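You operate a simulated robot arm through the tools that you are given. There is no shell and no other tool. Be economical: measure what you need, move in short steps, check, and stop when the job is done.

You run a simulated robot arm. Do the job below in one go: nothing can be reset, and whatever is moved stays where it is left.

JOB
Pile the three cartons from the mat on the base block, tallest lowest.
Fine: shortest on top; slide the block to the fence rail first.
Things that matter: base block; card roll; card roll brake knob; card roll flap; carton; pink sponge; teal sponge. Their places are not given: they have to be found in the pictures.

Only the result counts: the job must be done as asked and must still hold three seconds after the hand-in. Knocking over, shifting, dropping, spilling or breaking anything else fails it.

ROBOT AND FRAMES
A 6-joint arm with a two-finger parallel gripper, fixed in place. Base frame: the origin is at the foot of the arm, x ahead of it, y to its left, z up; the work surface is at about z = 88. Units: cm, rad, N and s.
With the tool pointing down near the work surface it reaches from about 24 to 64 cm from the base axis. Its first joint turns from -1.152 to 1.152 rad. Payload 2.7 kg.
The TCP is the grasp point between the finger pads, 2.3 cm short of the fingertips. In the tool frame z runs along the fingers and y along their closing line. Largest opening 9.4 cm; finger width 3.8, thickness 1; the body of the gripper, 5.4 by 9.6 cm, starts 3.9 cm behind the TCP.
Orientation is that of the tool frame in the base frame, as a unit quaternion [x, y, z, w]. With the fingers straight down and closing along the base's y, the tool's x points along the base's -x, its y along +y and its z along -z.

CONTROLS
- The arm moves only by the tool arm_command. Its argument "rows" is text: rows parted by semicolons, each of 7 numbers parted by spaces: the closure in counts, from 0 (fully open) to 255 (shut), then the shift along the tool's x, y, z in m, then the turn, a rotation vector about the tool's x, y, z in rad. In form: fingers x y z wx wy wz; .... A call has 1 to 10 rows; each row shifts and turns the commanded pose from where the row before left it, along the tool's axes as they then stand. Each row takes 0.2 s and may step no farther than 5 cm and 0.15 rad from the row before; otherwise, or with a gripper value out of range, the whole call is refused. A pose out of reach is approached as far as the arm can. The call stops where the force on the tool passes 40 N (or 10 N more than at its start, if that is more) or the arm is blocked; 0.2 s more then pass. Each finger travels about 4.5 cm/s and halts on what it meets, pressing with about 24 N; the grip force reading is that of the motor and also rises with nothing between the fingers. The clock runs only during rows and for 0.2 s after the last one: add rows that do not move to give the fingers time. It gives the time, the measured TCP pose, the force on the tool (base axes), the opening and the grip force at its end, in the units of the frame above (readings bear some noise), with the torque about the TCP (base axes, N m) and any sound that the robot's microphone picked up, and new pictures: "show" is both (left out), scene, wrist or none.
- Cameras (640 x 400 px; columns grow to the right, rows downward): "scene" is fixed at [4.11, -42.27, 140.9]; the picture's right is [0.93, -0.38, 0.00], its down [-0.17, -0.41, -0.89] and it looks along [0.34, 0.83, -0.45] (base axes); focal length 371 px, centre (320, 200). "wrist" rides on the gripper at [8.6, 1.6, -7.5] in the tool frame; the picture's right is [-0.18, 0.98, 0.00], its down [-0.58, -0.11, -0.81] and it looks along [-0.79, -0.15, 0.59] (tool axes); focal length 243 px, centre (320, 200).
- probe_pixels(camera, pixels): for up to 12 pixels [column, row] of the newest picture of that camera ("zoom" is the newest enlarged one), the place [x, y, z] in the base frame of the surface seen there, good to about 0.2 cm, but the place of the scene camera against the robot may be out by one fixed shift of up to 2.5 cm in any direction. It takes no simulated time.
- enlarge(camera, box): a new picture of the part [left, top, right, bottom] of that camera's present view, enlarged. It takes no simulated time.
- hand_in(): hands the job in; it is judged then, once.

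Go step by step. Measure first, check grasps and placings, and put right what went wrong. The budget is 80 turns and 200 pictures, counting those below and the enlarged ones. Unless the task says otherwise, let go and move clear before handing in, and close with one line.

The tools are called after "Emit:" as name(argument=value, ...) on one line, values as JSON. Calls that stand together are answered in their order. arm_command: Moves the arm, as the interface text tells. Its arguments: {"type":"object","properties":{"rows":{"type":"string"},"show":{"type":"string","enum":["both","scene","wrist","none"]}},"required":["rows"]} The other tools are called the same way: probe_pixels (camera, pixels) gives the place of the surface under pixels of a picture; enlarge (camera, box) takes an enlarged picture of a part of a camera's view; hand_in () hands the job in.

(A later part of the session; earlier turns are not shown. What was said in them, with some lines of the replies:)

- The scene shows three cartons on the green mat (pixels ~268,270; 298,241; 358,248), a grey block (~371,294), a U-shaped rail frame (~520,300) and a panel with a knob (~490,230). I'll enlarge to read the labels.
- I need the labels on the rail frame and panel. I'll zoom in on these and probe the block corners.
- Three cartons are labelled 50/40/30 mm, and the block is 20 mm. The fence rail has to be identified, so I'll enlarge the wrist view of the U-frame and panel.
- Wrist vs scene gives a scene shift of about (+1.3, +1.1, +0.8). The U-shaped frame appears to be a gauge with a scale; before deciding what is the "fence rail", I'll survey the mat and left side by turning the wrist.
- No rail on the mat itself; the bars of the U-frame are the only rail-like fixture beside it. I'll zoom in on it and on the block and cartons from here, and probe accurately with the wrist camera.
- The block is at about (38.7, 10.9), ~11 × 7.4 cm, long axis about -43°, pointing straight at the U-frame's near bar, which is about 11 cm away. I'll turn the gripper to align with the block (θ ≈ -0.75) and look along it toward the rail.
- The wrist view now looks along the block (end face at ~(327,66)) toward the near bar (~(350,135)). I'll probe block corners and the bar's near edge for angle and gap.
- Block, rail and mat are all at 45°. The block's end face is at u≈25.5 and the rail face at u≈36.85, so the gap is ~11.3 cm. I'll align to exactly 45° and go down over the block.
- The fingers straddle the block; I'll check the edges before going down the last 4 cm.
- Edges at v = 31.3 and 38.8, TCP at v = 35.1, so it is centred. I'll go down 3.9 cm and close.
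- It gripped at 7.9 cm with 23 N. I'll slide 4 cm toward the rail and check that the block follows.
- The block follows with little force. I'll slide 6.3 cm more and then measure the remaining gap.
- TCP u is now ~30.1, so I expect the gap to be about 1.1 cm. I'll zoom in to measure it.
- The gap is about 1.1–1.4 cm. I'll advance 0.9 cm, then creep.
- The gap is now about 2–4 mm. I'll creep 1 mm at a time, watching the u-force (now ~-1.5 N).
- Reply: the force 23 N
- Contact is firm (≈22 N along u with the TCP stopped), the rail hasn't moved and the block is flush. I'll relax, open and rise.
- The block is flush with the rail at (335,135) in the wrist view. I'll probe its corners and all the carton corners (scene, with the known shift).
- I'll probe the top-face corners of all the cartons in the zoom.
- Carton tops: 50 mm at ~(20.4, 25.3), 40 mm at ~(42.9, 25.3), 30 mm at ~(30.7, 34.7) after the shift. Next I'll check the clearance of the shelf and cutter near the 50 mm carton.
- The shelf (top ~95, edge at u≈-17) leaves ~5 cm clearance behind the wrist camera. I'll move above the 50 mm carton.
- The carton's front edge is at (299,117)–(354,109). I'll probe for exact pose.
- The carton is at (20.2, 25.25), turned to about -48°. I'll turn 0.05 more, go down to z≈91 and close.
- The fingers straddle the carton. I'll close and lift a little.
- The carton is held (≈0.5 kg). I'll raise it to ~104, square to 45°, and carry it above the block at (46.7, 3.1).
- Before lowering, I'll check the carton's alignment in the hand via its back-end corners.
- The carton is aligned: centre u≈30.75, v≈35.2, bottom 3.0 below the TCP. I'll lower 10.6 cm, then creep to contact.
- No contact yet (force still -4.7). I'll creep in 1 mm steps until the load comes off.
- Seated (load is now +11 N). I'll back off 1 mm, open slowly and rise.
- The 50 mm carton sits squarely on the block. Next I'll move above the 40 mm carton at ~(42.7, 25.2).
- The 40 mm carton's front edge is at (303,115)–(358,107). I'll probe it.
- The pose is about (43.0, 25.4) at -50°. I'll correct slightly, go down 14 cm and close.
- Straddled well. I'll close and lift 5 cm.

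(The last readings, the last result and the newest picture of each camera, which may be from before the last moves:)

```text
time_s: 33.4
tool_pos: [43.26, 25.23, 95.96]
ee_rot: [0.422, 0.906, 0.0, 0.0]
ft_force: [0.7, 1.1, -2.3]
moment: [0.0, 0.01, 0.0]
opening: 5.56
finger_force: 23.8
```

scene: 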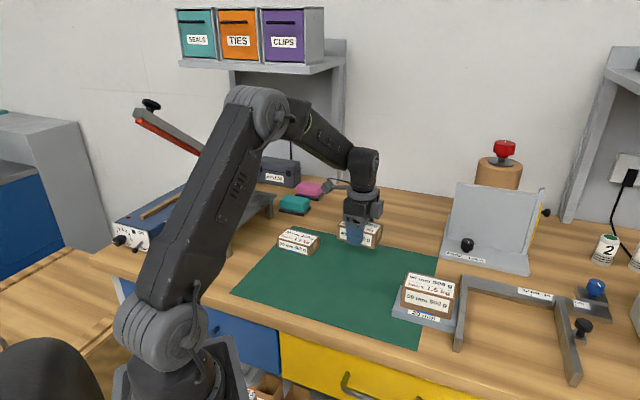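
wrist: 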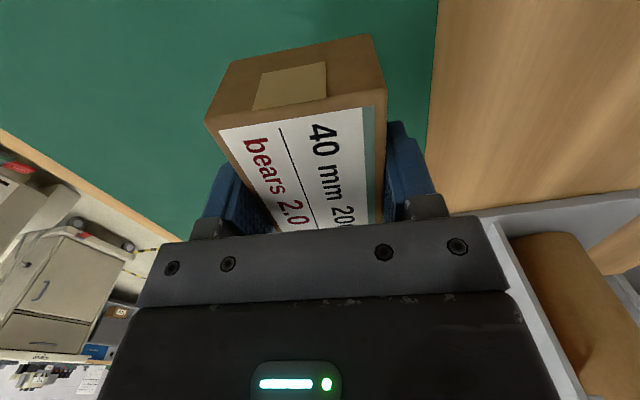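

The 40 mm carton is held. I'll raise, square up and carry it above the pile.

Emit:
arm_command(rows="170 0 0 -0.05 0 0 0;170 0 0 -0.05 0 0 -0.087;170 -0.0366 -0.0265 0 0 0 0;170 -0.0366 -0.0265 0 0 0 0;170 -0.0366 -0.0265 0 0 0 0;170 -0.0366 -0.0265 0 0 0 0;170 -0.0366 -0.0265 0 0 0 0;170 0 0 0 0 0 0")

```text
time_s: 35.2
tool_pos: [46.68, 2.92, 105.94]
ee_rot: [0.384, 0.924, 0.0, 0.0]
ft_force: [0.7, 0.0, -1.1]
moment: [0.0, 0.0, 0.0]
opening: 5.6
finger_force: 24.0
```

scene: 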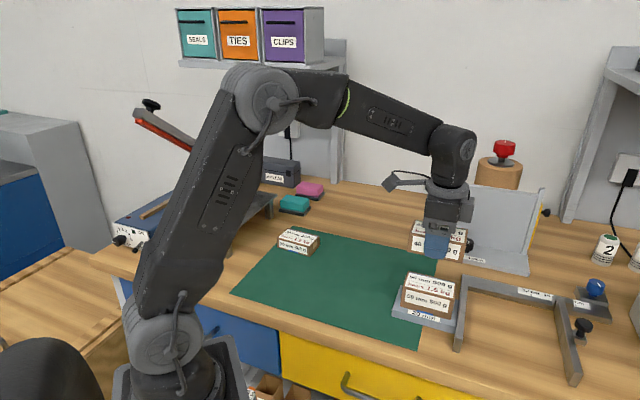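
wrist: 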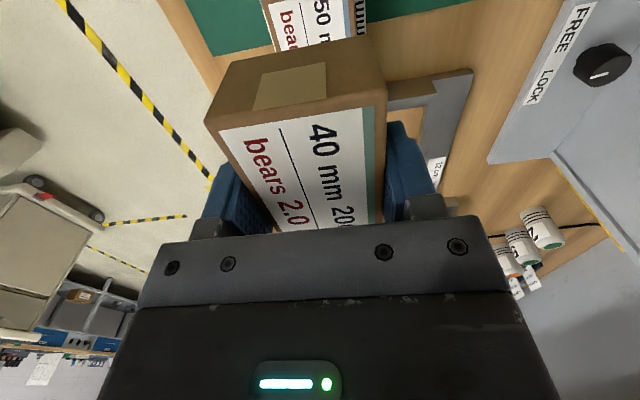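

Emit:
probe_pixels(camera="wrist", pixels=[[218, 125], [372, 106], [216, 115], [374, 98], [232, 66], [366, 42], [265, 10], [365, 20]])

```text
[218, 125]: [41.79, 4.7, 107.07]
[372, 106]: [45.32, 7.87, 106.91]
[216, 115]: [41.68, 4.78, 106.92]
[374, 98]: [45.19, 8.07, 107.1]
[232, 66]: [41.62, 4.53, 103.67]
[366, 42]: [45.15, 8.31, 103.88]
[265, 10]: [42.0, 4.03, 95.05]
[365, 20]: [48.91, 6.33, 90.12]
```

The carton is aligned with the one below (back end u≈26.2, bottom 2.94 below the TCP). I'll lower 7.7 cm, then creep.

Emit:
arm_command(rows="170 0 0 0.03 0 0 0;170 0 0 0.03 0 0 0;170 0 0 0.012 0 0 0;170 0 0 0.005 0 0 0;170 0 0 0 0 0 0", show="none")

Emit:
arm_command(rows="170 0 0 0.001 0 0 0;170 0 0 0.001 0 0 0;170 0 0 0 0 0 0", show="none")

Emit:
arm_command(rows="170 0 0 0.001 0 0 0;170 0 0 0 0 0 0", show="none")

```text
time_s: 36.4
tool_pos: [46.66, 3.03, 98.21]
ee_rot: [0.384, 0.923, 0.0, 0.0]
ft_force: [-0.1, -0.2, -2.9]
moment: [0.0, 0.02, 0.01]
opening: 5.56
finger_force: 23.9
```

```text
time_s: 37.2
tool_pos: [46.6, 3.11, 98.0]
ee_rot: [0.384, 0.924, 0.0, -0.001]
ft_force: [-0.4, 0.0, -1.6]
moment: [-0.02, 0.0, -0.07]
opening: 5.6
finger_force: 24.0
```

```text
time_s: 37.8
tool_pos: [46.72, 3.0, 97.94]
ee_rot: [0.383, 0.924, 0.0, 0.001]
ft_force: [0.7, 0.0, -2.0]
moment: [-0.02, -0.02, 0.02]
opening: 5.59
finger_force: 23.9
```

Emit:
arm_command(rows="170 0 0 0.001 0 0 0;170 0 0 0 0 0 0", show="none")

```text
time_s: 38.4
tool_pos: [46.69, 3.03, 97.9]
ee_rot: [0.384, 0.923, 0.0, 0.0]
ft_force: [-0.6, 0.5, 2.7]
moment: [0.11, 0.19, 0.01]
opening: 5.59
finger_force: 24.2
```

Contact (force has turned to +2.7 N). I'll open and rise.

Emit:
arm_command(rows="130 0 0 0 0 0 0;60 0 0 0 0 0 0;0 0 0 0 0 0 0;0 0 0 0 0 0 0;0 0 0 -0.03 0 0 0;0 0 0 -0.05 0 0 0;0 0 0 0 0 0 0")

```text
time_s: 40.0
tool_pos: [46.67, 2.86, 105.9]
ee_rot: [0.384, 0.923, 0.0, 0.001]
ft_force: [-0.2, -1.1, -0.5]
moment: [0.01, 0.0, 0.05]
opening: 9.41
finger_force: 0.0
```

scene: 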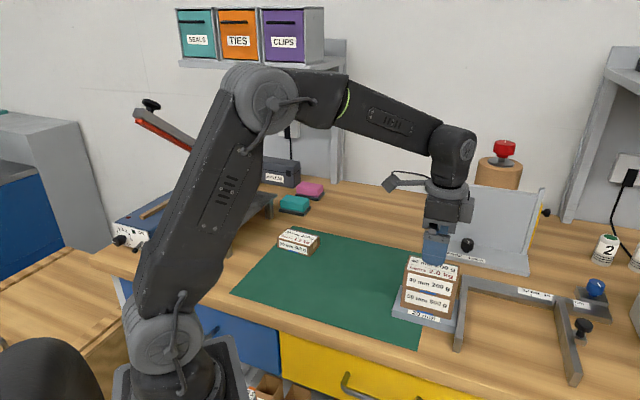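
wrist: 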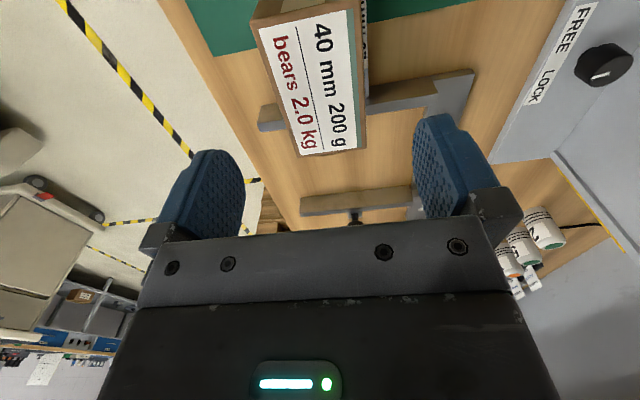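

The 40 mm carton is on squarely. Now I'll move above the 30 mm carton at ~(30.5, 34.65).

Emit:
arm_command(rows="0 0.0424 0.01375 0 0 0 0;0 0.0424 0.01375 0 0 0 0;0 0.0424 0.01375 0 0 0 0;0 0.0424 0.01375 0 0 0 0;0 0.0424 0.01375 0 0 0 0;0 0.0424 0.01375 0 0 0 0;0 0.0424 0.01375 0 0 0 0;0 0.0424 0.01375 0 0 0 0;0 0 0 0 0 0 0.04;0 0 0 0 0 0 0")

```text
time_s: 42.2
tool_pos: [30.64, 34.86, 105.89]
ee_rot: [0.403, 0.915, 0.0, -0.001]
ft_force: [0.2, -0.5, 0.0]
moment: [0.0, 0.0, 0.0]
opening: 9.39
finger_force: 0.0
```

scene: 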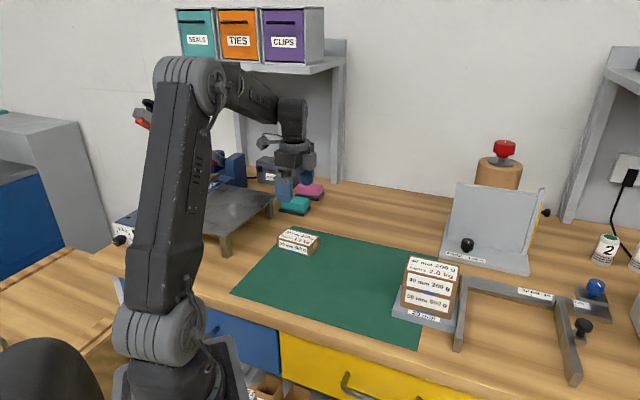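
wrist: 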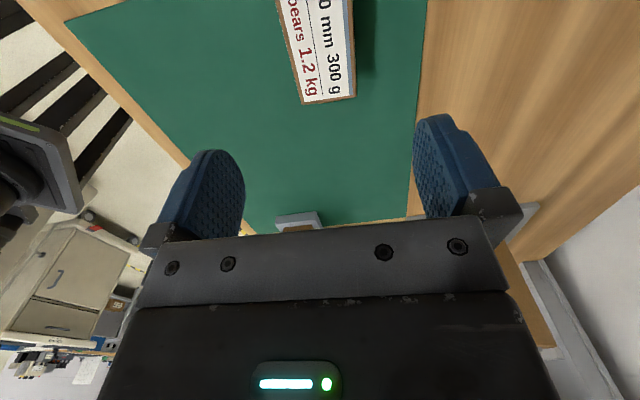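

Emit:
probe_pixels(camera="wrist", pixels=[[303, 103], [354, 96], [279, 10], [351, 6], [301, 92], [354, 85]])

```text
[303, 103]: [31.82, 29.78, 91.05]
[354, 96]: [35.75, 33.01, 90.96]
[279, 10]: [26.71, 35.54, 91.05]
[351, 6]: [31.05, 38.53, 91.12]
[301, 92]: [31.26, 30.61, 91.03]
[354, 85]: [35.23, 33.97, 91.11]
```

The 30 mm carton is at about -48.6°, with its centre nearly under the TCP. I'll correct slightly, go down to z≈90.5 and close.

Emit:
arm_command(rows="0 -0.0025 0.001 0 0 0 0.018;0 0 0 0.05 0 0 0;0 0 0 0.05 0 0 0;0 0 0 0.035 0 0 0;0 0 0 0.0185 0 0 0;0 0 0 0 0 0 0", show="wrist")

```text
time_s: 43.6
tool_pos: [30.62, 34.72, 90.52]
ee_rot: [0.411, 0.912, 0.001, 0.0]
ft_force: [1.2, -0.8, 1.6]
moment: [-0.04, 0.06, 0.05]
opening: 9.39
finger_force: 0.0
```

wrist: 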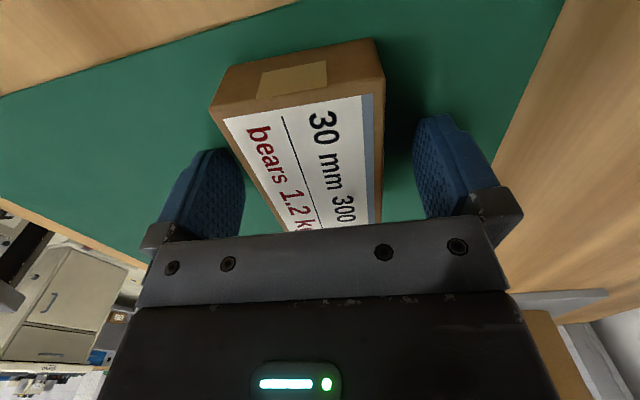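

Emit:
arm_command(rows="170 0 0 0 0 0 0;170 0 0 0 0 0 0;170 0 0 0 0 0 0;170 0 0 0 0 0 0;170 0 0 0 0 0 0;170 0 0 -0.02 0 0 0;170 0 0 -0.05 0 0 0;170 0 0 -0.05 0 0 0;170 0 0 -0.05 0 0 0;170 0 0 0 0 0 0")

```text
time_s: 45.8
tool_pos: [30.75, 34.62, 107.67]
ee_rot: [0.411, 0.911, 0.0, 0.0]
ft_force: [-0.4, -0.4, -3.7]
moment: [0.01, 0.01, -0.05]
opening: 5.58
finger_force: 24.2
```

scene: 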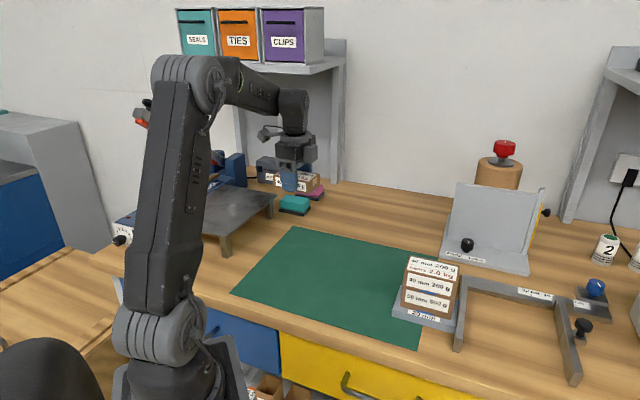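
wrist: 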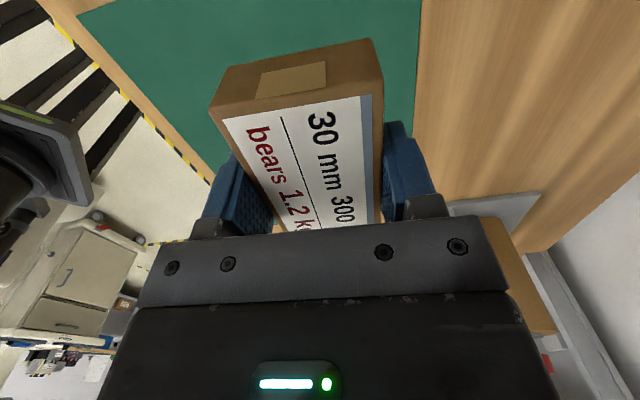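

The 30 mm carton is held. I'll square up and carry it above the pile (top at 99, carton bottom at 105).

Emit:
arm_command(rows="170 0 0 0 0 0 -0.062;170 -0.0421 -0.0139 0 0 0 0;170 -0.0421 -0.0139 0 0 0 0;170 -0.0421 -0.0139 0 0 0 0;170 -0.0421 -0.0139 0 0 0 0;170 -0.0421 -0.0139 0 0 0 0;170 -0.0421 -0.0139 0 0 0 0;170 -0.0421 -0.0139 0 0 0 0;170 -0.0421 -0.0139 0 0 0 0;170 0 0 0 0 0 0")

```text
time_s: 48.0
tool_pos: [46.72, 2.94, 107.56]
ee_rot: [0.382, 0.924, 0.0, 0.0]
ft_force: [-0.5, -0.3, -2.9]
moment: [0.03, -0.02, -0.01]
opening: 5.59
finger_force: 24.1
```

scene: 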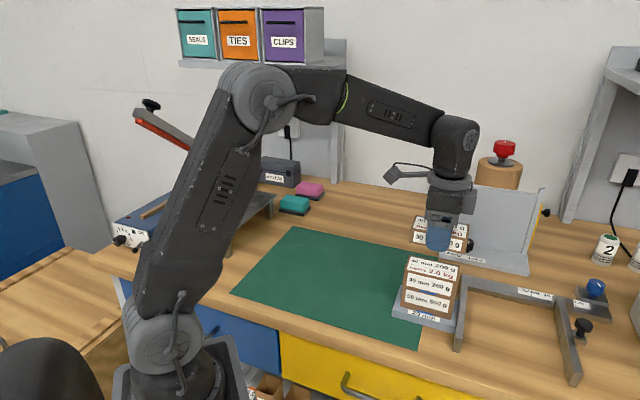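
wrist: 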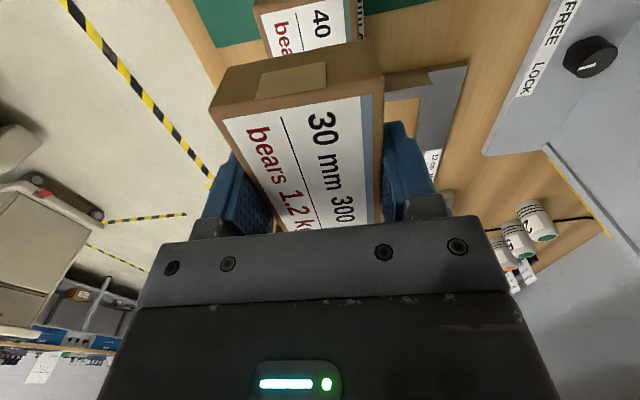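

Emit:
probe_pixels(camera="wrist", pixels=[[218, 114], [374, 92], [217, 106], [375, 85], [232, 70], [368, 45], [262, 20], [352, 6]])

```text
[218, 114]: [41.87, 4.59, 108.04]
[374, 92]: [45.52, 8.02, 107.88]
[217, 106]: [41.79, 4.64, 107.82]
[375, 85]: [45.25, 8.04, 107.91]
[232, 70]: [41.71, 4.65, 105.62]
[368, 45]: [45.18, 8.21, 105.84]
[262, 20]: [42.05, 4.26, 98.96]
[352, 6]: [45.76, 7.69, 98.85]
```

Aligned (back end u≈26.2 for both). The gap is ~6.1 cm; I'll lower 5.7 and creep.

Emit:
arm_command(rows="170 0 0 0.025 0 0 0;170 0 0 0.02 0 0 0;170 0 0 0.009 0 0 0;170 0 0 0.003 0 0 0;170 0 0 0 0 0 0", show="none")

Emit:
arm_command(rows="170 0 0 0.001 0 0 0;170 0 0 0.001 0 0 0;170 0 0 0 0 0 0", show="none")

Emit:
arm_command(rows="170 0 0 0.001 0 0 0;170 0 0 0 0 0 0", show="none")

```text
time_s: 49.2
tool_pos: [46.77, 2.97, 101.71]
ee_rot: [0.382, 0.924, 0.0, -0.001]
ft_force: [0.5, 0.6, -2.2]
moment: [0.0, -0.01, -0.02]
opening: 5.56
finger_force: 23.9
```

```text
time_s: 50.0
tool_pos: [46.73, 2.96, 101.56]
ee_rot: [0.382, 0.924, 0.001, 0.0]
ft_force: [-0.3, -1.1, -2.6]
moment: [-0.02, 0.0, 0.01]
opening: 5.58
finger_force: 24.1
```

```text
time_s: 50.6
tool_pos: [46.86, 3.08, 101.5]
ee_rot: [0.382, 0.924, 0.0, 0.0]
ft_force: [0.8, -0.4, -3.5]
moment: [-0.01, 0.01, -0.04]
opening: 5.6
finger_force: 23.9
```

Emit:
arm_command(rows="170 0 0 0.001 0 0 0;170 0 0 0 0 0 0", show="none")

```text
time_s: 51.2
tool_pos: [46.67, 2.97, 101.33]
ee_rot: [0.382, 0.924, 0.0, 0.0]
ft_force: [0.6, -0.4, -3.4]
moment: [0.01, -0.01, 0.0]
opening: 5.57
finger_force: 23.8
```

Emit:
arm_command(rows="170 0 0 0.001 0 0 0;170 0 0 0 0 0 0", show="none")

```text
time_s: 51.8
tool_pos: [46.83, 2.97, 101.39]
ee_rot: [0.382, 0.924, 0.001, 0.0]
ft_force: [-2.6, -1.0, 7.5]
moment: [0.21, 0.42, 0.03]
opening: 5.58
finger_force: 24.7
```

Contact (+7.5 N). I'll relax 0.5 mm, open and rise clear.

Emit:
arm_command(rows="170 0 0 -0.0006 0 0 0;130 0 0 0 0 0 0;60 0 0 0 0 0 0;0 0 0 0 0 0 0;0 0 0 0 0 0 0;0 0 0 -0.03 0 0 0;0 0 0 -0.05 0 0 0;0 0.04 0 -0.02 0 0 0;0 0.04 0 0 0 0 0;0 0 0 0 0 0 0")

Emit:
enlarge(camera="scene", box=[380, 230, 490, 350])

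```text
time_s: 54.0
tool_pos: [41.06, 8.77, 111.39]
ee_rot: [0.382, 0.924, 0.0, 0.0]
ft_force: [0.1, -0.1, -0.8]
moment: [0.02, 0.01, -0.01]
opening: 9.4
finger_force: 0.0
```

scene: 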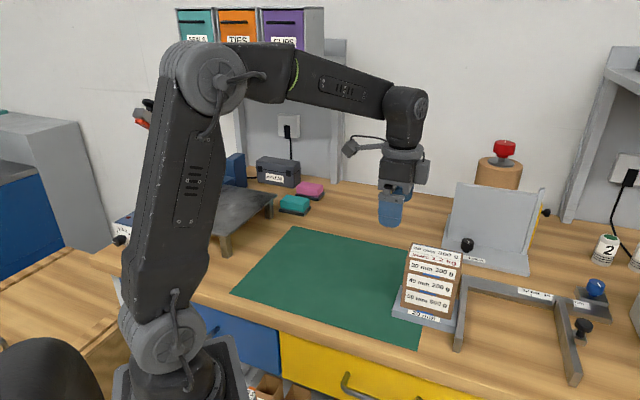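
wrist: 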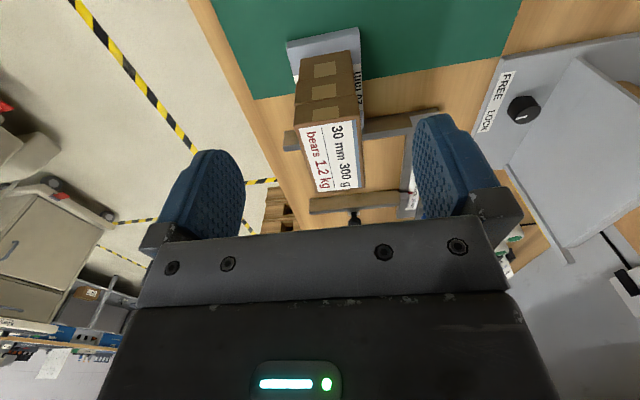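

```text
3.33 times, centred on (435, 290) of scene
```

zoom: 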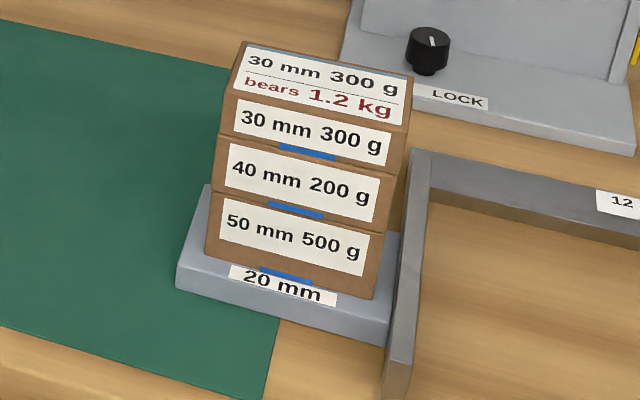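

The pile is square and steady, 50, 40 and 30 mm from bottom to top on the block. The block is flush against the rail, nothing else has moved and the gripper is clear. I'll hand in.

Emit:
hand_in()

```text
The job is handed in.
```

The block is flush against the rail beside the mat (the near bar of the U-shaped frame, the only rail I found). The cartons are piled on it 50, 40 and 30 mm from bottom to top; the job is handed in, but no verdict came back.
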